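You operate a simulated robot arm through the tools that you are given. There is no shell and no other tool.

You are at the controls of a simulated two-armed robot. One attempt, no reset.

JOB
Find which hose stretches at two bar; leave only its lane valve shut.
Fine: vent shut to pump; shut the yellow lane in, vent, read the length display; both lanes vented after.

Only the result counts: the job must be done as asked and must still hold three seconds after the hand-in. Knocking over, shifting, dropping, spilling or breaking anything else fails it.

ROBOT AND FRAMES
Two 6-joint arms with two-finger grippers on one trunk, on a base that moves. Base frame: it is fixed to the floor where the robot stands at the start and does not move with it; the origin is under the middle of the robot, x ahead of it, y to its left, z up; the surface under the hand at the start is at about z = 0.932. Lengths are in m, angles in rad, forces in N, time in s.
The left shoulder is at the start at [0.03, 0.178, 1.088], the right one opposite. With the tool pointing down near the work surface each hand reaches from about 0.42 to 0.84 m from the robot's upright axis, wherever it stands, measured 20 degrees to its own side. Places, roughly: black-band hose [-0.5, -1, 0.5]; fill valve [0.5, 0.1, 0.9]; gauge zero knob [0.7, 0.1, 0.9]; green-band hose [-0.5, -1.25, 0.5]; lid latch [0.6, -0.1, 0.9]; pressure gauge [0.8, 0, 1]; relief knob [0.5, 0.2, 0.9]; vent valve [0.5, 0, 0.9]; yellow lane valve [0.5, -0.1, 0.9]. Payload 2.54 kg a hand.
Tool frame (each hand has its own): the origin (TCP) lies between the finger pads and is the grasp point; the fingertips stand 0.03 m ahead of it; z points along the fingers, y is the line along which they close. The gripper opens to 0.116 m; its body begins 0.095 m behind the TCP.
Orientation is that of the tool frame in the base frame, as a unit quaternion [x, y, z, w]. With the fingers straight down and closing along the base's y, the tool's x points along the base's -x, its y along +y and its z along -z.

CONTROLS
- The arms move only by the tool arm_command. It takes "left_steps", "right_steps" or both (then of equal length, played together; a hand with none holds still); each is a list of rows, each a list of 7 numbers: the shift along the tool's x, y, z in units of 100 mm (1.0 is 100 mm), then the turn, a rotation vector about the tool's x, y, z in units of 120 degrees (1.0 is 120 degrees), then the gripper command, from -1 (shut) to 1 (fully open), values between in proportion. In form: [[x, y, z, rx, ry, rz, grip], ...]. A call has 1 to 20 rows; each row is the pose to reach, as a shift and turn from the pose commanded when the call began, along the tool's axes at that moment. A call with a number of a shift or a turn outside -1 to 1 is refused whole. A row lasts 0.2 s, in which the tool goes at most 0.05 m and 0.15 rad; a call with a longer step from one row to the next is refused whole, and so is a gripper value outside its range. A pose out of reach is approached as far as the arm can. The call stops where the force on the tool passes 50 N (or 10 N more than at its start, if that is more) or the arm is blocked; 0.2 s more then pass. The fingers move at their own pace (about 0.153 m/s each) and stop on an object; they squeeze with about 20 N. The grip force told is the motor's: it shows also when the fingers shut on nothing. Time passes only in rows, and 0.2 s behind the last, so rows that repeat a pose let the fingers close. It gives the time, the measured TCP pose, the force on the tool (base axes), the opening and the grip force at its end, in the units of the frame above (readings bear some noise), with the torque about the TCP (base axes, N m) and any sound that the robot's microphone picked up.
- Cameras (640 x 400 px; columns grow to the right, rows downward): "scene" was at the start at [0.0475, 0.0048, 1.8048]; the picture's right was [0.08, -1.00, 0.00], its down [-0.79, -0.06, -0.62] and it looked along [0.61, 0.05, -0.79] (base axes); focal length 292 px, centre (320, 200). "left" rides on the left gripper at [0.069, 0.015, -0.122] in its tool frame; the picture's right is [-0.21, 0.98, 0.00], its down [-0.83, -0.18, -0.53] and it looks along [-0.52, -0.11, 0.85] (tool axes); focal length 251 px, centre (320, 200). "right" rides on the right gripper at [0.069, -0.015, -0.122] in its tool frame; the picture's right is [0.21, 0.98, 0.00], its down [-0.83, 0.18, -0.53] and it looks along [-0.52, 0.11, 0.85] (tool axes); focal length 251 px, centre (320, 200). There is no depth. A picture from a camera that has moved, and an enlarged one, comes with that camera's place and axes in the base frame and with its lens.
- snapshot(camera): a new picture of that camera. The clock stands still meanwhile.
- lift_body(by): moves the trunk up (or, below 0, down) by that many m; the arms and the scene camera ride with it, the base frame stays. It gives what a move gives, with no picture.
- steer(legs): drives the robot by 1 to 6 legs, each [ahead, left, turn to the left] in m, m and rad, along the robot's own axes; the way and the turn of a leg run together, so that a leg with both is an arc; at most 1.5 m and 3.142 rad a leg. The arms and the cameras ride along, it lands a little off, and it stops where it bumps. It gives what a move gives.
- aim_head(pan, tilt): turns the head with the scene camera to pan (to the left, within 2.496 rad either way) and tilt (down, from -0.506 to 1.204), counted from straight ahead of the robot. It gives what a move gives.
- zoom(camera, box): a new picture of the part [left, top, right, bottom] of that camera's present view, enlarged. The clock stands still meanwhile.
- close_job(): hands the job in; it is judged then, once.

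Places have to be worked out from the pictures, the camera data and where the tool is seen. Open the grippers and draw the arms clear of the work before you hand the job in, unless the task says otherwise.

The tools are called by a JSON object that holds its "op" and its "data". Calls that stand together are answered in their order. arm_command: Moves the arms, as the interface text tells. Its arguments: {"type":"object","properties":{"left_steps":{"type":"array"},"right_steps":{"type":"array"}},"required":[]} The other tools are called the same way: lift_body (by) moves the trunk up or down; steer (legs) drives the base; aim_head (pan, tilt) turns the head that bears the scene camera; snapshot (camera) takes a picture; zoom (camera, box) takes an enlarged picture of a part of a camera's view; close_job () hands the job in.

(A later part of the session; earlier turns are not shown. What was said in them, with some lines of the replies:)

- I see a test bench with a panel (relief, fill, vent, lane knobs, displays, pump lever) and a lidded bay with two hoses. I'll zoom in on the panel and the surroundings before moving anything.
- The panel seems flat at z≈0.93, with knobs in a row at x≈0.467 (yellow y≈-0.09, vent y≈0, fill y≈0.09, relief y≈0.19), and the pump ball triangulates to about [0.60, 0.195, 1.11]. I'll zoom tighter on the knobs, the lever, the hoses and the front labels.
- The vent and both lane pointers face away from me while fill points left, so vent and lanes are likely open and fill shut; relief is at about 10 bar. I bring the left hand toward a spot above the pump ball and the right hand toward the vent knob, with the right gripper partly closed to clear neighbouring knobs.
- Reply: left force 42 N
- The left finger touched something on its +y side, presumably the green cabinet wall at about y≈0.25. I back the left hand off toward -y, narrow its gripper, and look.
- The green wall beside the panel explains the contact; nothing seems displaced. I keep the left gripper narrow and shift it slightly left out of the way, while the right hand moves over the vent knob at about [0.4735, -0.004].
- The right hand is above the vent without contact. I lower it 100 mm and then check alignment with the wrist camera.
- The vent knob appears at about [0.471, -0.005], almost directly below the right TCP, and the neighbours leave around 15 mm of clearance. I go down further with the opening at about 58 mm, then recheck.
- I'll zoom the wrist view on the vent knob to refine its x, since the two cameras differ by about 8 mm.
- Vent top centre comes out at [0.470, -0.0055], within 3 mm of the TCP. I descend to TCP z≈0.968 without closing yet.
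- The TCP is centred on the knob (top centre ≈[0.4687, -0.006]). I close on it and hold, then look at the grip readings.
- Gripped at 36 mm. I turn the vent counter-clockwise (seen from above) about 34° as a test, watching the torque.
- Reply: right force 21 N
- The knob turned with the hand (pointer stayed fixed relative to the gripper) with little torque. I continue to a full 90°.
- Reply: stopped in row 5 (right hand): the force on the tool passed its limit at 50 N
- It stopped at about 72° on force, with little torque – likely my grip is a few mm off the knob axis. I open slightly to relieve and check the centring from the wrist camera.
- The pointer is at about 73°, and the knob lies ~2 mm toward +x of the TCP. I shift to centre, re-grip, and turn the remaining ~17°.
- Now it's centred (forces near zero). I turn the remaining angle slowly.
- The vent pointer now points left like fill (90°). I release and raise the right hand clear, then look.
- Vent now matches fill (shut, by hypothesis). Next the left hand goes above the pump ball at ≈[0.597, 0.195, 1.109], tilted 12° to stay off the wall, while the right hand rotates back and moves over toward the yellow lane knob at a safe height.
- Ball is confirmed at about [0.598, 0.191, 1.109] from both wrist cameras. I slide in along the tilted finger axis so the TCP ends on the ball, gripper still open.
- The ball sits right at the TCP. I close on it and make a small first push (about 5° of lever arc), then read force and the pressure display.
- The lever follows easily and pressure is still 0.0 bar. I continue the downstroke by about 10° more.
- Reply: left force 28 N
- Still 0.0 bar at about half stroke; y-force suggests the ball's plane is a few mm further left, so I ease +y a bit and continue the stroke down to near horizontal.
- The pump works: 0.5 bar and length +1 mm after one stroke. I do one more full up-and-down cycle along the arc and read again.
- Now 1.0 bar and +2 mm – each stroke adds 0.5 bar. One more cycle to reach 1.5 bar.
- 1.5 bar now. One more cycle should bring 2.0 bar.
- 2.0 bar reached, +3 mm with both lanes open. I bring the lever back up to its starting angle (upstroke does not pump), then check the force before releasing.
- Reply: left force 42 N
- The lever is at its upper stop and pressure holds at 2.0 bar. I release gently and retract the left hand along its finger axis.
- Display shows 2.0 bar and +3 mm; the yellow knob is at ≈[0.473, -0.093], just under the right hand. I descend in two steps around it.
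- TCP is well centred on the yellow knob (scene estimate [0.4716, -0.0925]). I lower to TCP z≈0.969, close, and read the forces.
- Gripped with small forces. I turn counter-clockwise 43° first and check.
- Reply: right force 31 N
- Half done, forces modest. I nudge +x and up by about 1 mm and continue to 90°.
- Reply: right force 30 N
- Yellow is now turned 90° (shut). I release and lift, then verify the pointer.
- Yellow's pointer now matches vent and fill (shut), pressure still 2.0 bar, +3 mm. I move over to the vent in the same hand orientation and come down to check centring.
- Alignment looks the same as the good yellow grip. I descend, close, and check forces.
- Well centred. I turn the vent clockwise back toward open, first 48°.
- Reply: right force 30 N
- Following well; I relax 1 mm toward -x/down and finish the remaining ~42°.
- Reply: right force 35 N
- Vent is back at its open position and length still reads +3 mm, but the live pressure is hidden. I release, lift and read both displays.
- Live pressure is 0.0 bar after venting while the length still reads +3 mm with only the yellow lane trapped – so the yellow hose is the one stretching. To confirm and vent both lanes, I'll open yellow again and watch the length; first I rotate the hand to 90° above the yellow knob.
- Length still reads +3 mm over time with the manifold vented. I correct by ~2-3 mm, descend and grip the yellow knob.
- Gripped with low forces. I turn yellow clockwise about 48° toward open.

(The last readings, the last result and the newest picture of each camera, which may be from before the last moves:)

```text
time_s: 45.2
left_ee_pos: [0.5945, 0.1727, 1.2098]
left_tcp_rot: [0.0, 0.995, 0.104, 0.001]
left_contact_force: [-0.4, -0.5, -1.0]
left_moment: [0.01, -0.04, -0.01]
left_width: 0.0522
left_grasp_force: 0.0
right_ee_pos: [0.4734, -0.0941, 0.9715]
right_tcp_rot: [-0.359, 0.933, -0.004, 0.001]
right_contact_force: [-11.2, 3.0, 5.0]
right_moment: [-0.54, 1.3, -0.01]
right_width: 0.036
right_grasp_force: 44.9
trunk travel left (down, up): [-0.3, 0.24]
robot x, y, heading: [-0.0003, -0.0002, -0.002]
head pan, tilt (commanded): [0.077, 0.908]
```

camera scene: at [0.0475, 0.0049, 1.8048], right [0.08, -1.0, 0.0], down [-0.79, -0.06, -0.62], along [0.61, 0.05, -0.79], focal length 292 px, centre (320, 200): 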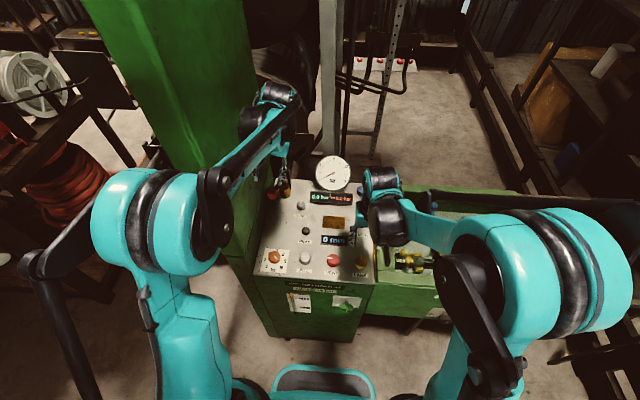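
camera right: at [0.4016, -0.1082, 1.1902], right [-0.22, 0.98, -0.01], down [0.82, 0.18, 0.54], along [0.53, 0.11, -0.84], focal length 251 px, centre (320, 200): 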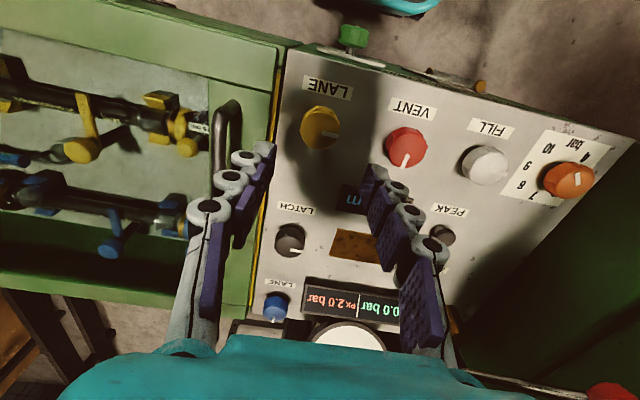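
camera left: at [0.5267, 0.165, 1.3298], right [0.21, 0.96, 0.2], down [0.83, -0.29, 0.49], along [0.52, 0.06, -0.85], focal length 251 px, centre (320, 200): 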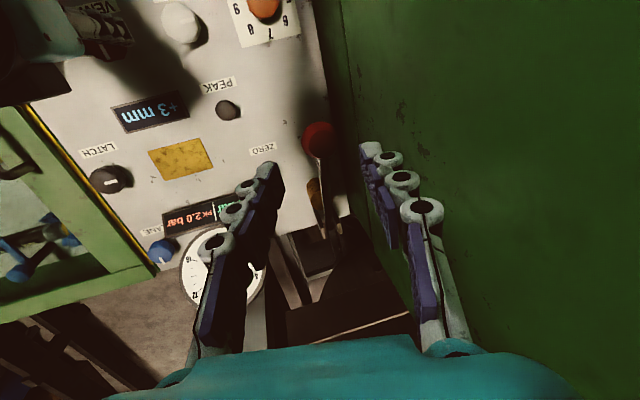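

Turning smoothly; I finish the remaining 42° and look at the length display.

{"op": "arm_command", "data": {"right_steps": [[0.005, 0.005, 0, 0, 0, 0.05, -1], [0.005, 0.005, 0, 0, 0, 0.1, -1], [0.005, 0.005, 0, 0, 0, 0.15, -1], [0.005, 0.005, 0, 0, 0, 0.2, -1], [0.005, 0.005, 0, 0, 0, 0.25, -1], [0.005, 0.005, 0, 0, 0, 0.3, -1], [0.005, 0.005, 0, 0, 0, 0.352, -1]]}}

{"op": "zoom", "data": {"camera": "left", "box": [60, 0, 300, 250]}}

{"op": "snapshot", "data": {"camera": "right"}}

```text
time_s: 46.8
left_ee_pos: [0.5964, 0.1745, 1.209]
left_tcp_rot: [-0.001, 0.995, 0.104, 0.0]
left_contact_force: [-0.3, -0.3, -0.6]
left_moment: [0.0, 0.01, 0.03]
left_width: 0.0523
left_grasp_force: 0.0
right_ee_pos: [0.4724, -0.094, 0.971]
right_tcp_rot: [0.002, 1.0, -0.003, 0.002]
right_contact_force: [-9.6, 6.6, -1.3]
right_moment: [0.17, 0.45, 0.46]
right_width: 0.0362
right_grasp_force: 45.6
trunk travel left (down, up): [-0.3, 0.24]
robot x, y, heading: [-0.0003, -0.0026, 0.001]
head pan, tilt (commanded): [0.077, 0.908]
```

```text
1.60 times, centred on (180, 125) of left
camera zoom: at [0.527, 0.1646, 1.3295], right [0.21, 0.96, 0.2], down [0.83, -0.29, 0.49], along [0.52, 0.06, -0.85], focal length 402 px, centre (544, 320)
```

zoom: 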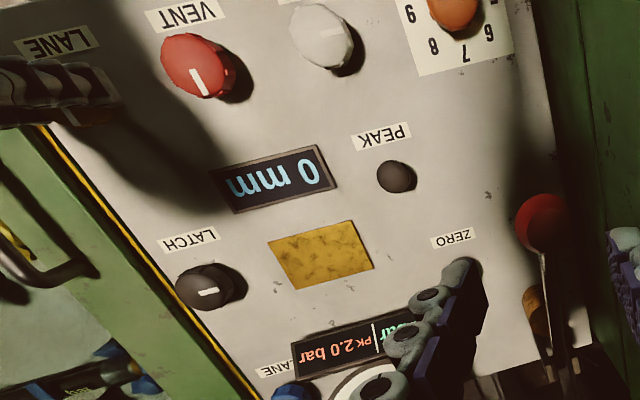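

```text
taken
camera right: at [0.4033, -0.1078, 1.0931], right [-0.21, 0.98, -0.01], down [0.82, 0.18, 0.54], along [0.53, 0.11, -0.84], focal length 251 px, centre (320, 200)
```

right: 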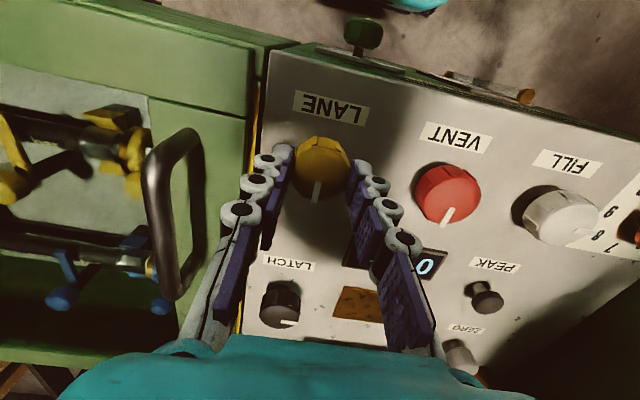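

Length dropped to 0 mm on opening yellow, confirming the yellow hose stretches and both lanes are now vented. I wait briefly, then turn yellow shut again (counter-clockwise), first half.

{"op": "arm_command", "data": {"right_steps": [[0, 0, 0, 0, 0, 0, -1], [0, 0, 0, 0, 0, 0, -1], [0, 0, 0, 0, 0, 0, -1], [0, 0, 0, 0, 0, -0.06, -1], [0, 0, 0, 0, 0, -0.12, -1], [0, 0, 0, 0, 0, -0.18, -1], [0, 0, 0, 0, 0, -0.24, -1], [0, 0, 0, 0, 0, -0.3, -1], [0, 0, 0, 0, 0, -0.36, -1]]}}

```text
time_s: 48.8
left_ee_pos: [0.5961, 0.175, 1.209]
left_tcp_rot: [0.0, 0.995, 0.104, 0.0]
left_contact_force: [-0.2, 0.0, -0.4]
left_moment: [-0.02, -0.02, 0.02]
left_width: 0.0523
left_grasp_force: 0.1
right_ee_pos: [0.4734, -0.0931, 0.9703]
right_tcp_rot: [-0.368, 0.93, -0.003, 0.001]
right_contact_force: [-9.4, 9.5, -15.4]
right_moment: [0.9, -0.47, 0.01]
right_width: 0.0358
right_grasp_force: 45.0
trunk travel left (down, up): [-0.3, 0.24]
robot x, y, heading: [0.0011, 0.0013, 0.005]
head pan, tilt (commanded): [0.077, 0.908]
```

Going fine; second half to the full 90°, then I'll release.

{"op": "arm_command", "data": {"right_steps": [[0, 0.005, 0.005, 0, 0, -0.05, -1], [0, 0.005, 0.005, 0, 0, -0.1, -1], [0, 0.005, 0.005, 0, 0, -0.15, -1], [0, 0.005, 0.005, 0, 0, -0.2, -1], [0, 0.005, 0.005, 0, 0, -0.25, -1], [0, 0.005, 0.005, 0, 0, -0.3, -1], [0, 0.005, 0.005, 0, 0, -0.35, -1], [0, 0.005, 0.005, 0, 0, -0.397, -1]]}}

{"op": "zoom", "data": {"camera": "left", "box": [0, 0, 256, 260]}}

```text
time_s: 50.6
left_ee_pos: [0.5967, 0.1743, 1.2099]
left_tcp_rot: [0.001, 0.995, 0.104, 0.0]
left_contact_force: [-0.1, -0.2, -0.4]
left_moment: [-0.01, 0.0, 0.01]
left_width: 0.0521
left_grasp_force: 0.1
right_ee_pos: [0.4728, -0.0938, 0.9717]
right_tcp_rot: [0.711, -0.703, 0.005, 0.0]
right_contact_force: [5.0, 0.7, 25.5]
right_moment: [0.01, -0.18, -0.41]
right_width: 0.0361
right_grasp_force: 45.0
trunk travel left (down, up): [-0.3, 0.24]
robot x, y, heading: [0.0028, 0.003, 0.001]
head pan, tilt (commanded): [0.077, 0.908]
```

```text
1.54 times, centred on (128, 130) of left
camera zoom: at [0.5271, 0.1643, 1.3297], right [0.21, 0.96, 0.2], down [0.83, -0.29, 0.49], along [0.52, 0.06, -0.85], focal length 387 px, centre (615, 308)
```

zoom: 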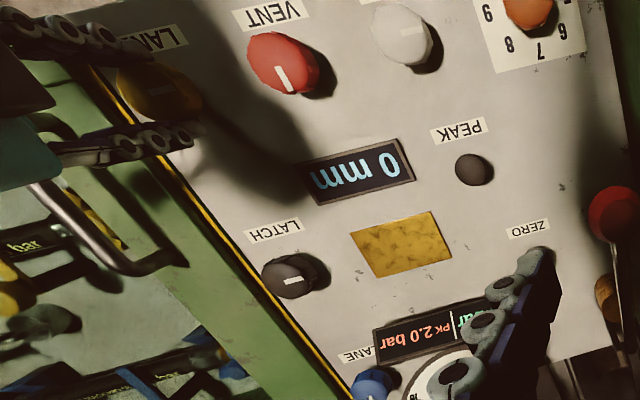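

Yellow is at its shut stop and length stays 0 mm. I release, lift the right hand straight up and check the knobs.

{"op": "arm_command", "data": {"right_steps": [[0, 0, 0, 0, 0, 0, 0.0], [0, 0, 0, 0, 0, 0, 0.0], [0, 0, -0.35, 0, 0, 0, 0.0], [0, 0, -0.7, 0, 0, 0, 0.0], [0, 0, -1.0, 0, 0, 0, 0.0]]}}

{"op": "snapshot", "data": {"camera": "right"}}

{"op": "zoom", "data": {"camera": "left", "box": [0, 0, 256, 260]}}

```text
time_s: 51.8
left_ee_pos: [0.5964, 0.1732, 1.2085]
left_tcp_rot: [0.0, 0.995, 0.104, 0.0]
left_contact_force: [-1.2, 0.8, 1.8]
left_moment: [-0.03, -0.02, 0.03]
left_width: 0.0523
left_grasp_force: 0.1
right_ee_pos: [0.4713, -0.0962, 1.0709]
right_tcp_rot: [0.712, -0.703, 0.003, 0.0]
right_contact_force: [-0.1, -0.2, -0.5]
right_moment: [0.05, -0.02, -0.01]
right_width: 0.0578
right_grasp_force: 0.0
trunk travel left (down, up): [-0.3, 0.24]
robot x, y, heading: [-0.0009, -0.0012, 0.002]
head pan, tilt (commanded): [0.077, 0.908]
```

```text
taken
camera right: at [0.4869, -0.1635, 1.1941], right [-0.97, -0.23, 0.0], down [-0.19, 0.83, 0.53], along [-0.12, 0.52, -0.85], focal length 251 px, centre (320, 200)
```

right: 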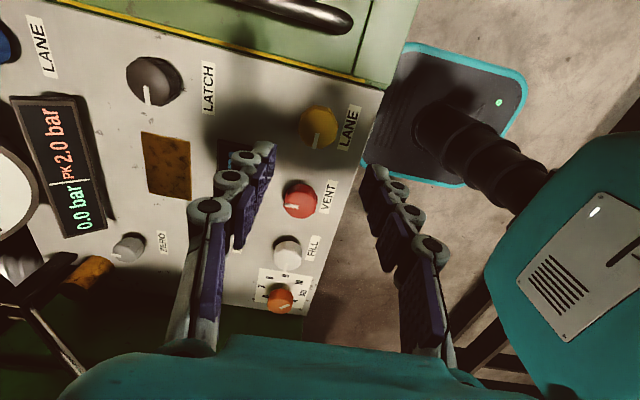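

```text
1.54 times, centred on (128, 130) of left
camera zoom: at [0.5272, 0.1637, 1.3296], right [0.21, 0.96, 0.2], down [0.83, -0.29, 0.48], along [0.52, 0.06, -0.85], focal length 387 px, centre (615, 308)
```

zoom: 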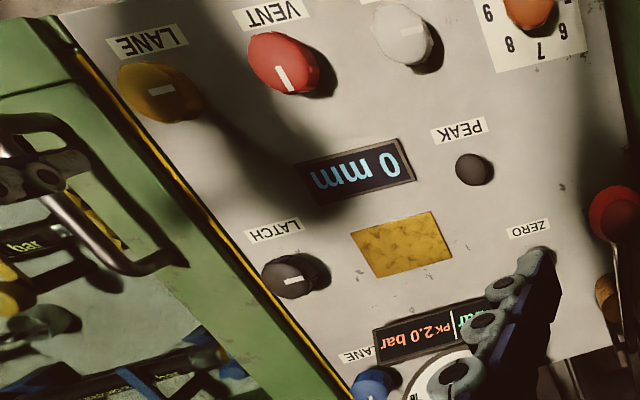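

Result state looks right: 0.0 bar, 0 mm, vent open, yellow shut, blue open, fill/relief untouched. I now draw both hands up and clear, opening the grippers only once away from the wall.

{"op": "arm_command", "data": {"left_steps": [[0, -0.1, -0.25, 0, 0, 0, -0.1], [0, -0.2, -0.5, 0, 0, 0, -0.1], [0, -0.3, -0.75, 0, 0, 0, -0.1], [0.2, -0.4, -1.0, 0, 0, 0, 0.0], [0.5, -0.4, -1.0, 0, 0, 0, 0.4], [0.8, -0.4, -1.0, 0, 0, 0, 0.6]], "right_steps": [[0, 0, -0.3, 0, 0, 0, 0.0], [0, 0, -0.6, 0, 0, 0, 0.0], [0, 0, -0.9, 0, 0, 0, 0.0], [0.3, 0, -1.0, 0, 0, 0, 0.5], [0.6, 0, -1.0, 0, 0, 0, 1.0], [0.9, 0, -1.0, 0, 0, 0, 1.0]]}}

{"op": "snapshot", "data": {"camera": "scene"}}

{"op": "snapshot", "data": {"camera": "left"}}

```text
time_s: 53.2
left_ee_pos: [0.5138, 0.1122, 1.297]
left_tcp_rot: [0.0, 0.994, 0.105, 0.001]
left_contact_force: [-0.1, 0.0, 0.5]
left_moment: [0.03, -0.02, -0.01]
left_width: 0.0927
left_grasp_force: 0.0
right_ee_pos: [0.4714, -0.1857, 1.1711]
right_tcp_rot: [0.711, -0.703, 0.004, -0.002]
right_contact_force: [-0.4, 0.3, 0.3]
right_moment: [0.03, -0.05, 0.03]
right_width: 0.1161
right_grasp_force: 0.0
trunk travel left (down, up): [-0.3, 0.24]
robot x, y, heading: [-0.0003, -0.0004, -0.002]
head pan, tilt (commanded): [0.077, 0.908]
```

```text
taken
camera scene: at [0.0455, 0.0033, 1.8048], right [0.08, -1.0, 0.0], down [-0.79, -0.06, -0.62], along [0.61, 0.05, -0.79], focal length 292 px, centre (320, 200)
```

scene: 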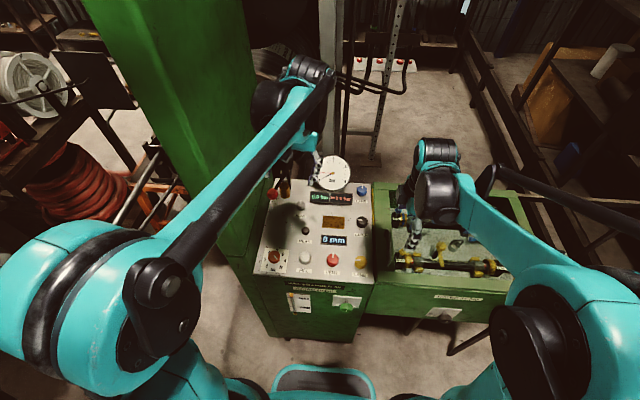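

```text
taken
camera left: at [0.4455, 0.102, 1.4185], right [0.21, 0.96, 0.2], down [0.83, -0.29, 0.49], along [0.52, 0.06, -0.85], focal length 251 px, centre (320, 200)
```

left: 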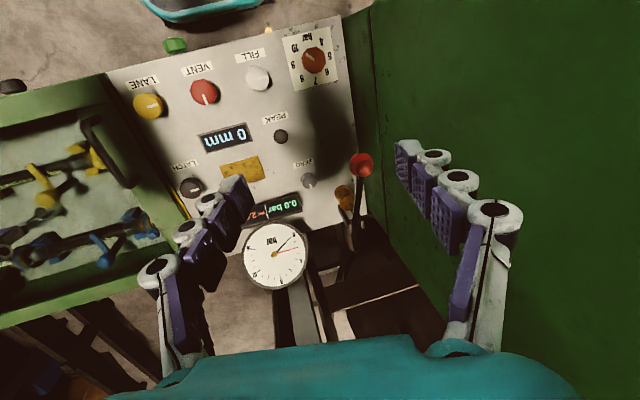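

Both hands are clear. I do one last close-up of the panel from the scene camera to verify the knob positions and displays.

{"op": "zoom", "data": {"camera": "scene", "box": [240, 180, 400, 280]}}

{"op": "zoom", "data": {"camera": "left", "box": [100, 20, 380, 300]}}

```text
4.00 times, centred on (320, 230) of scene
camera zoom: at [0.0455, 0.0033, 1.8048], right [0.08, -1.0, 0.0], down [-0.79, -0.06, -0.62], along [0.61, 0.05, -0.79], focal length 1170 px, centre (320, 80)
```

zoom: 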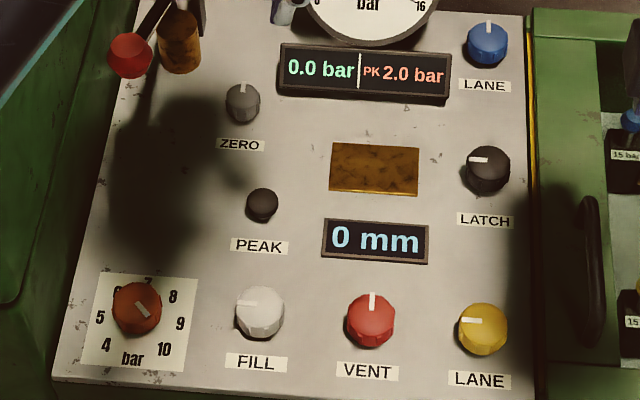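

```text
1.43 times, centred on (240, 160) of left
camera zoom: at [0.4455, 0.102, 1.4185], right [0.21, 0.96, 0.2], down [0.83, -0.29, 0.49], along [0.52, 0.06, -0.85], focal length 359 px, centre (434, 257)
```

zoom: 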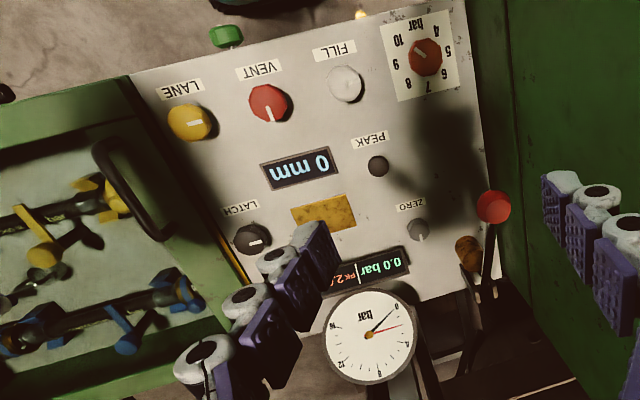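

The panel shows 0.0 bar and 0 mm, with vent and blue lane open and only the yellow lane valve shut. Fill, relief, zero and latch are as they were at the start, and the lever is up. The arms are clear, so I hand in the job.

{"op": "close_job", "data": {}}

```text
The job is handed in.
```

The yellow hose is the one that stretches at two bar, so I left the yellow lane valve shut and the blue one open.

| Step | Pressure | Length display |
|---|---|---|
| Vent shut, pumped four strokes, both lanes open | 2.0 bar | +3 mm |
| Yellow lane shut in, vent opened | 0.0 bar | +3 mm |
| Yellow lane reopened, so both lanes vented | not visible at that moment | 0 mm |
| Yellow lane shut again, at hand-in | 0.0 bar | 0 mm |

- **Why yellow:** the +3 mm stayed while only the yellow lane held pressure, and it went to zero when that lane was opened.
- **Final state:** the vent is open and the pump lever is back up. Fill, relief, zero and the lid latch are where they were at the start. Both arms are clear of the panel.
- **One contact:** early on, the left finger touched the green cabinet wall beside the panel with about 40 N. I backed off, and nothing looked moved in the pictures afterwards.
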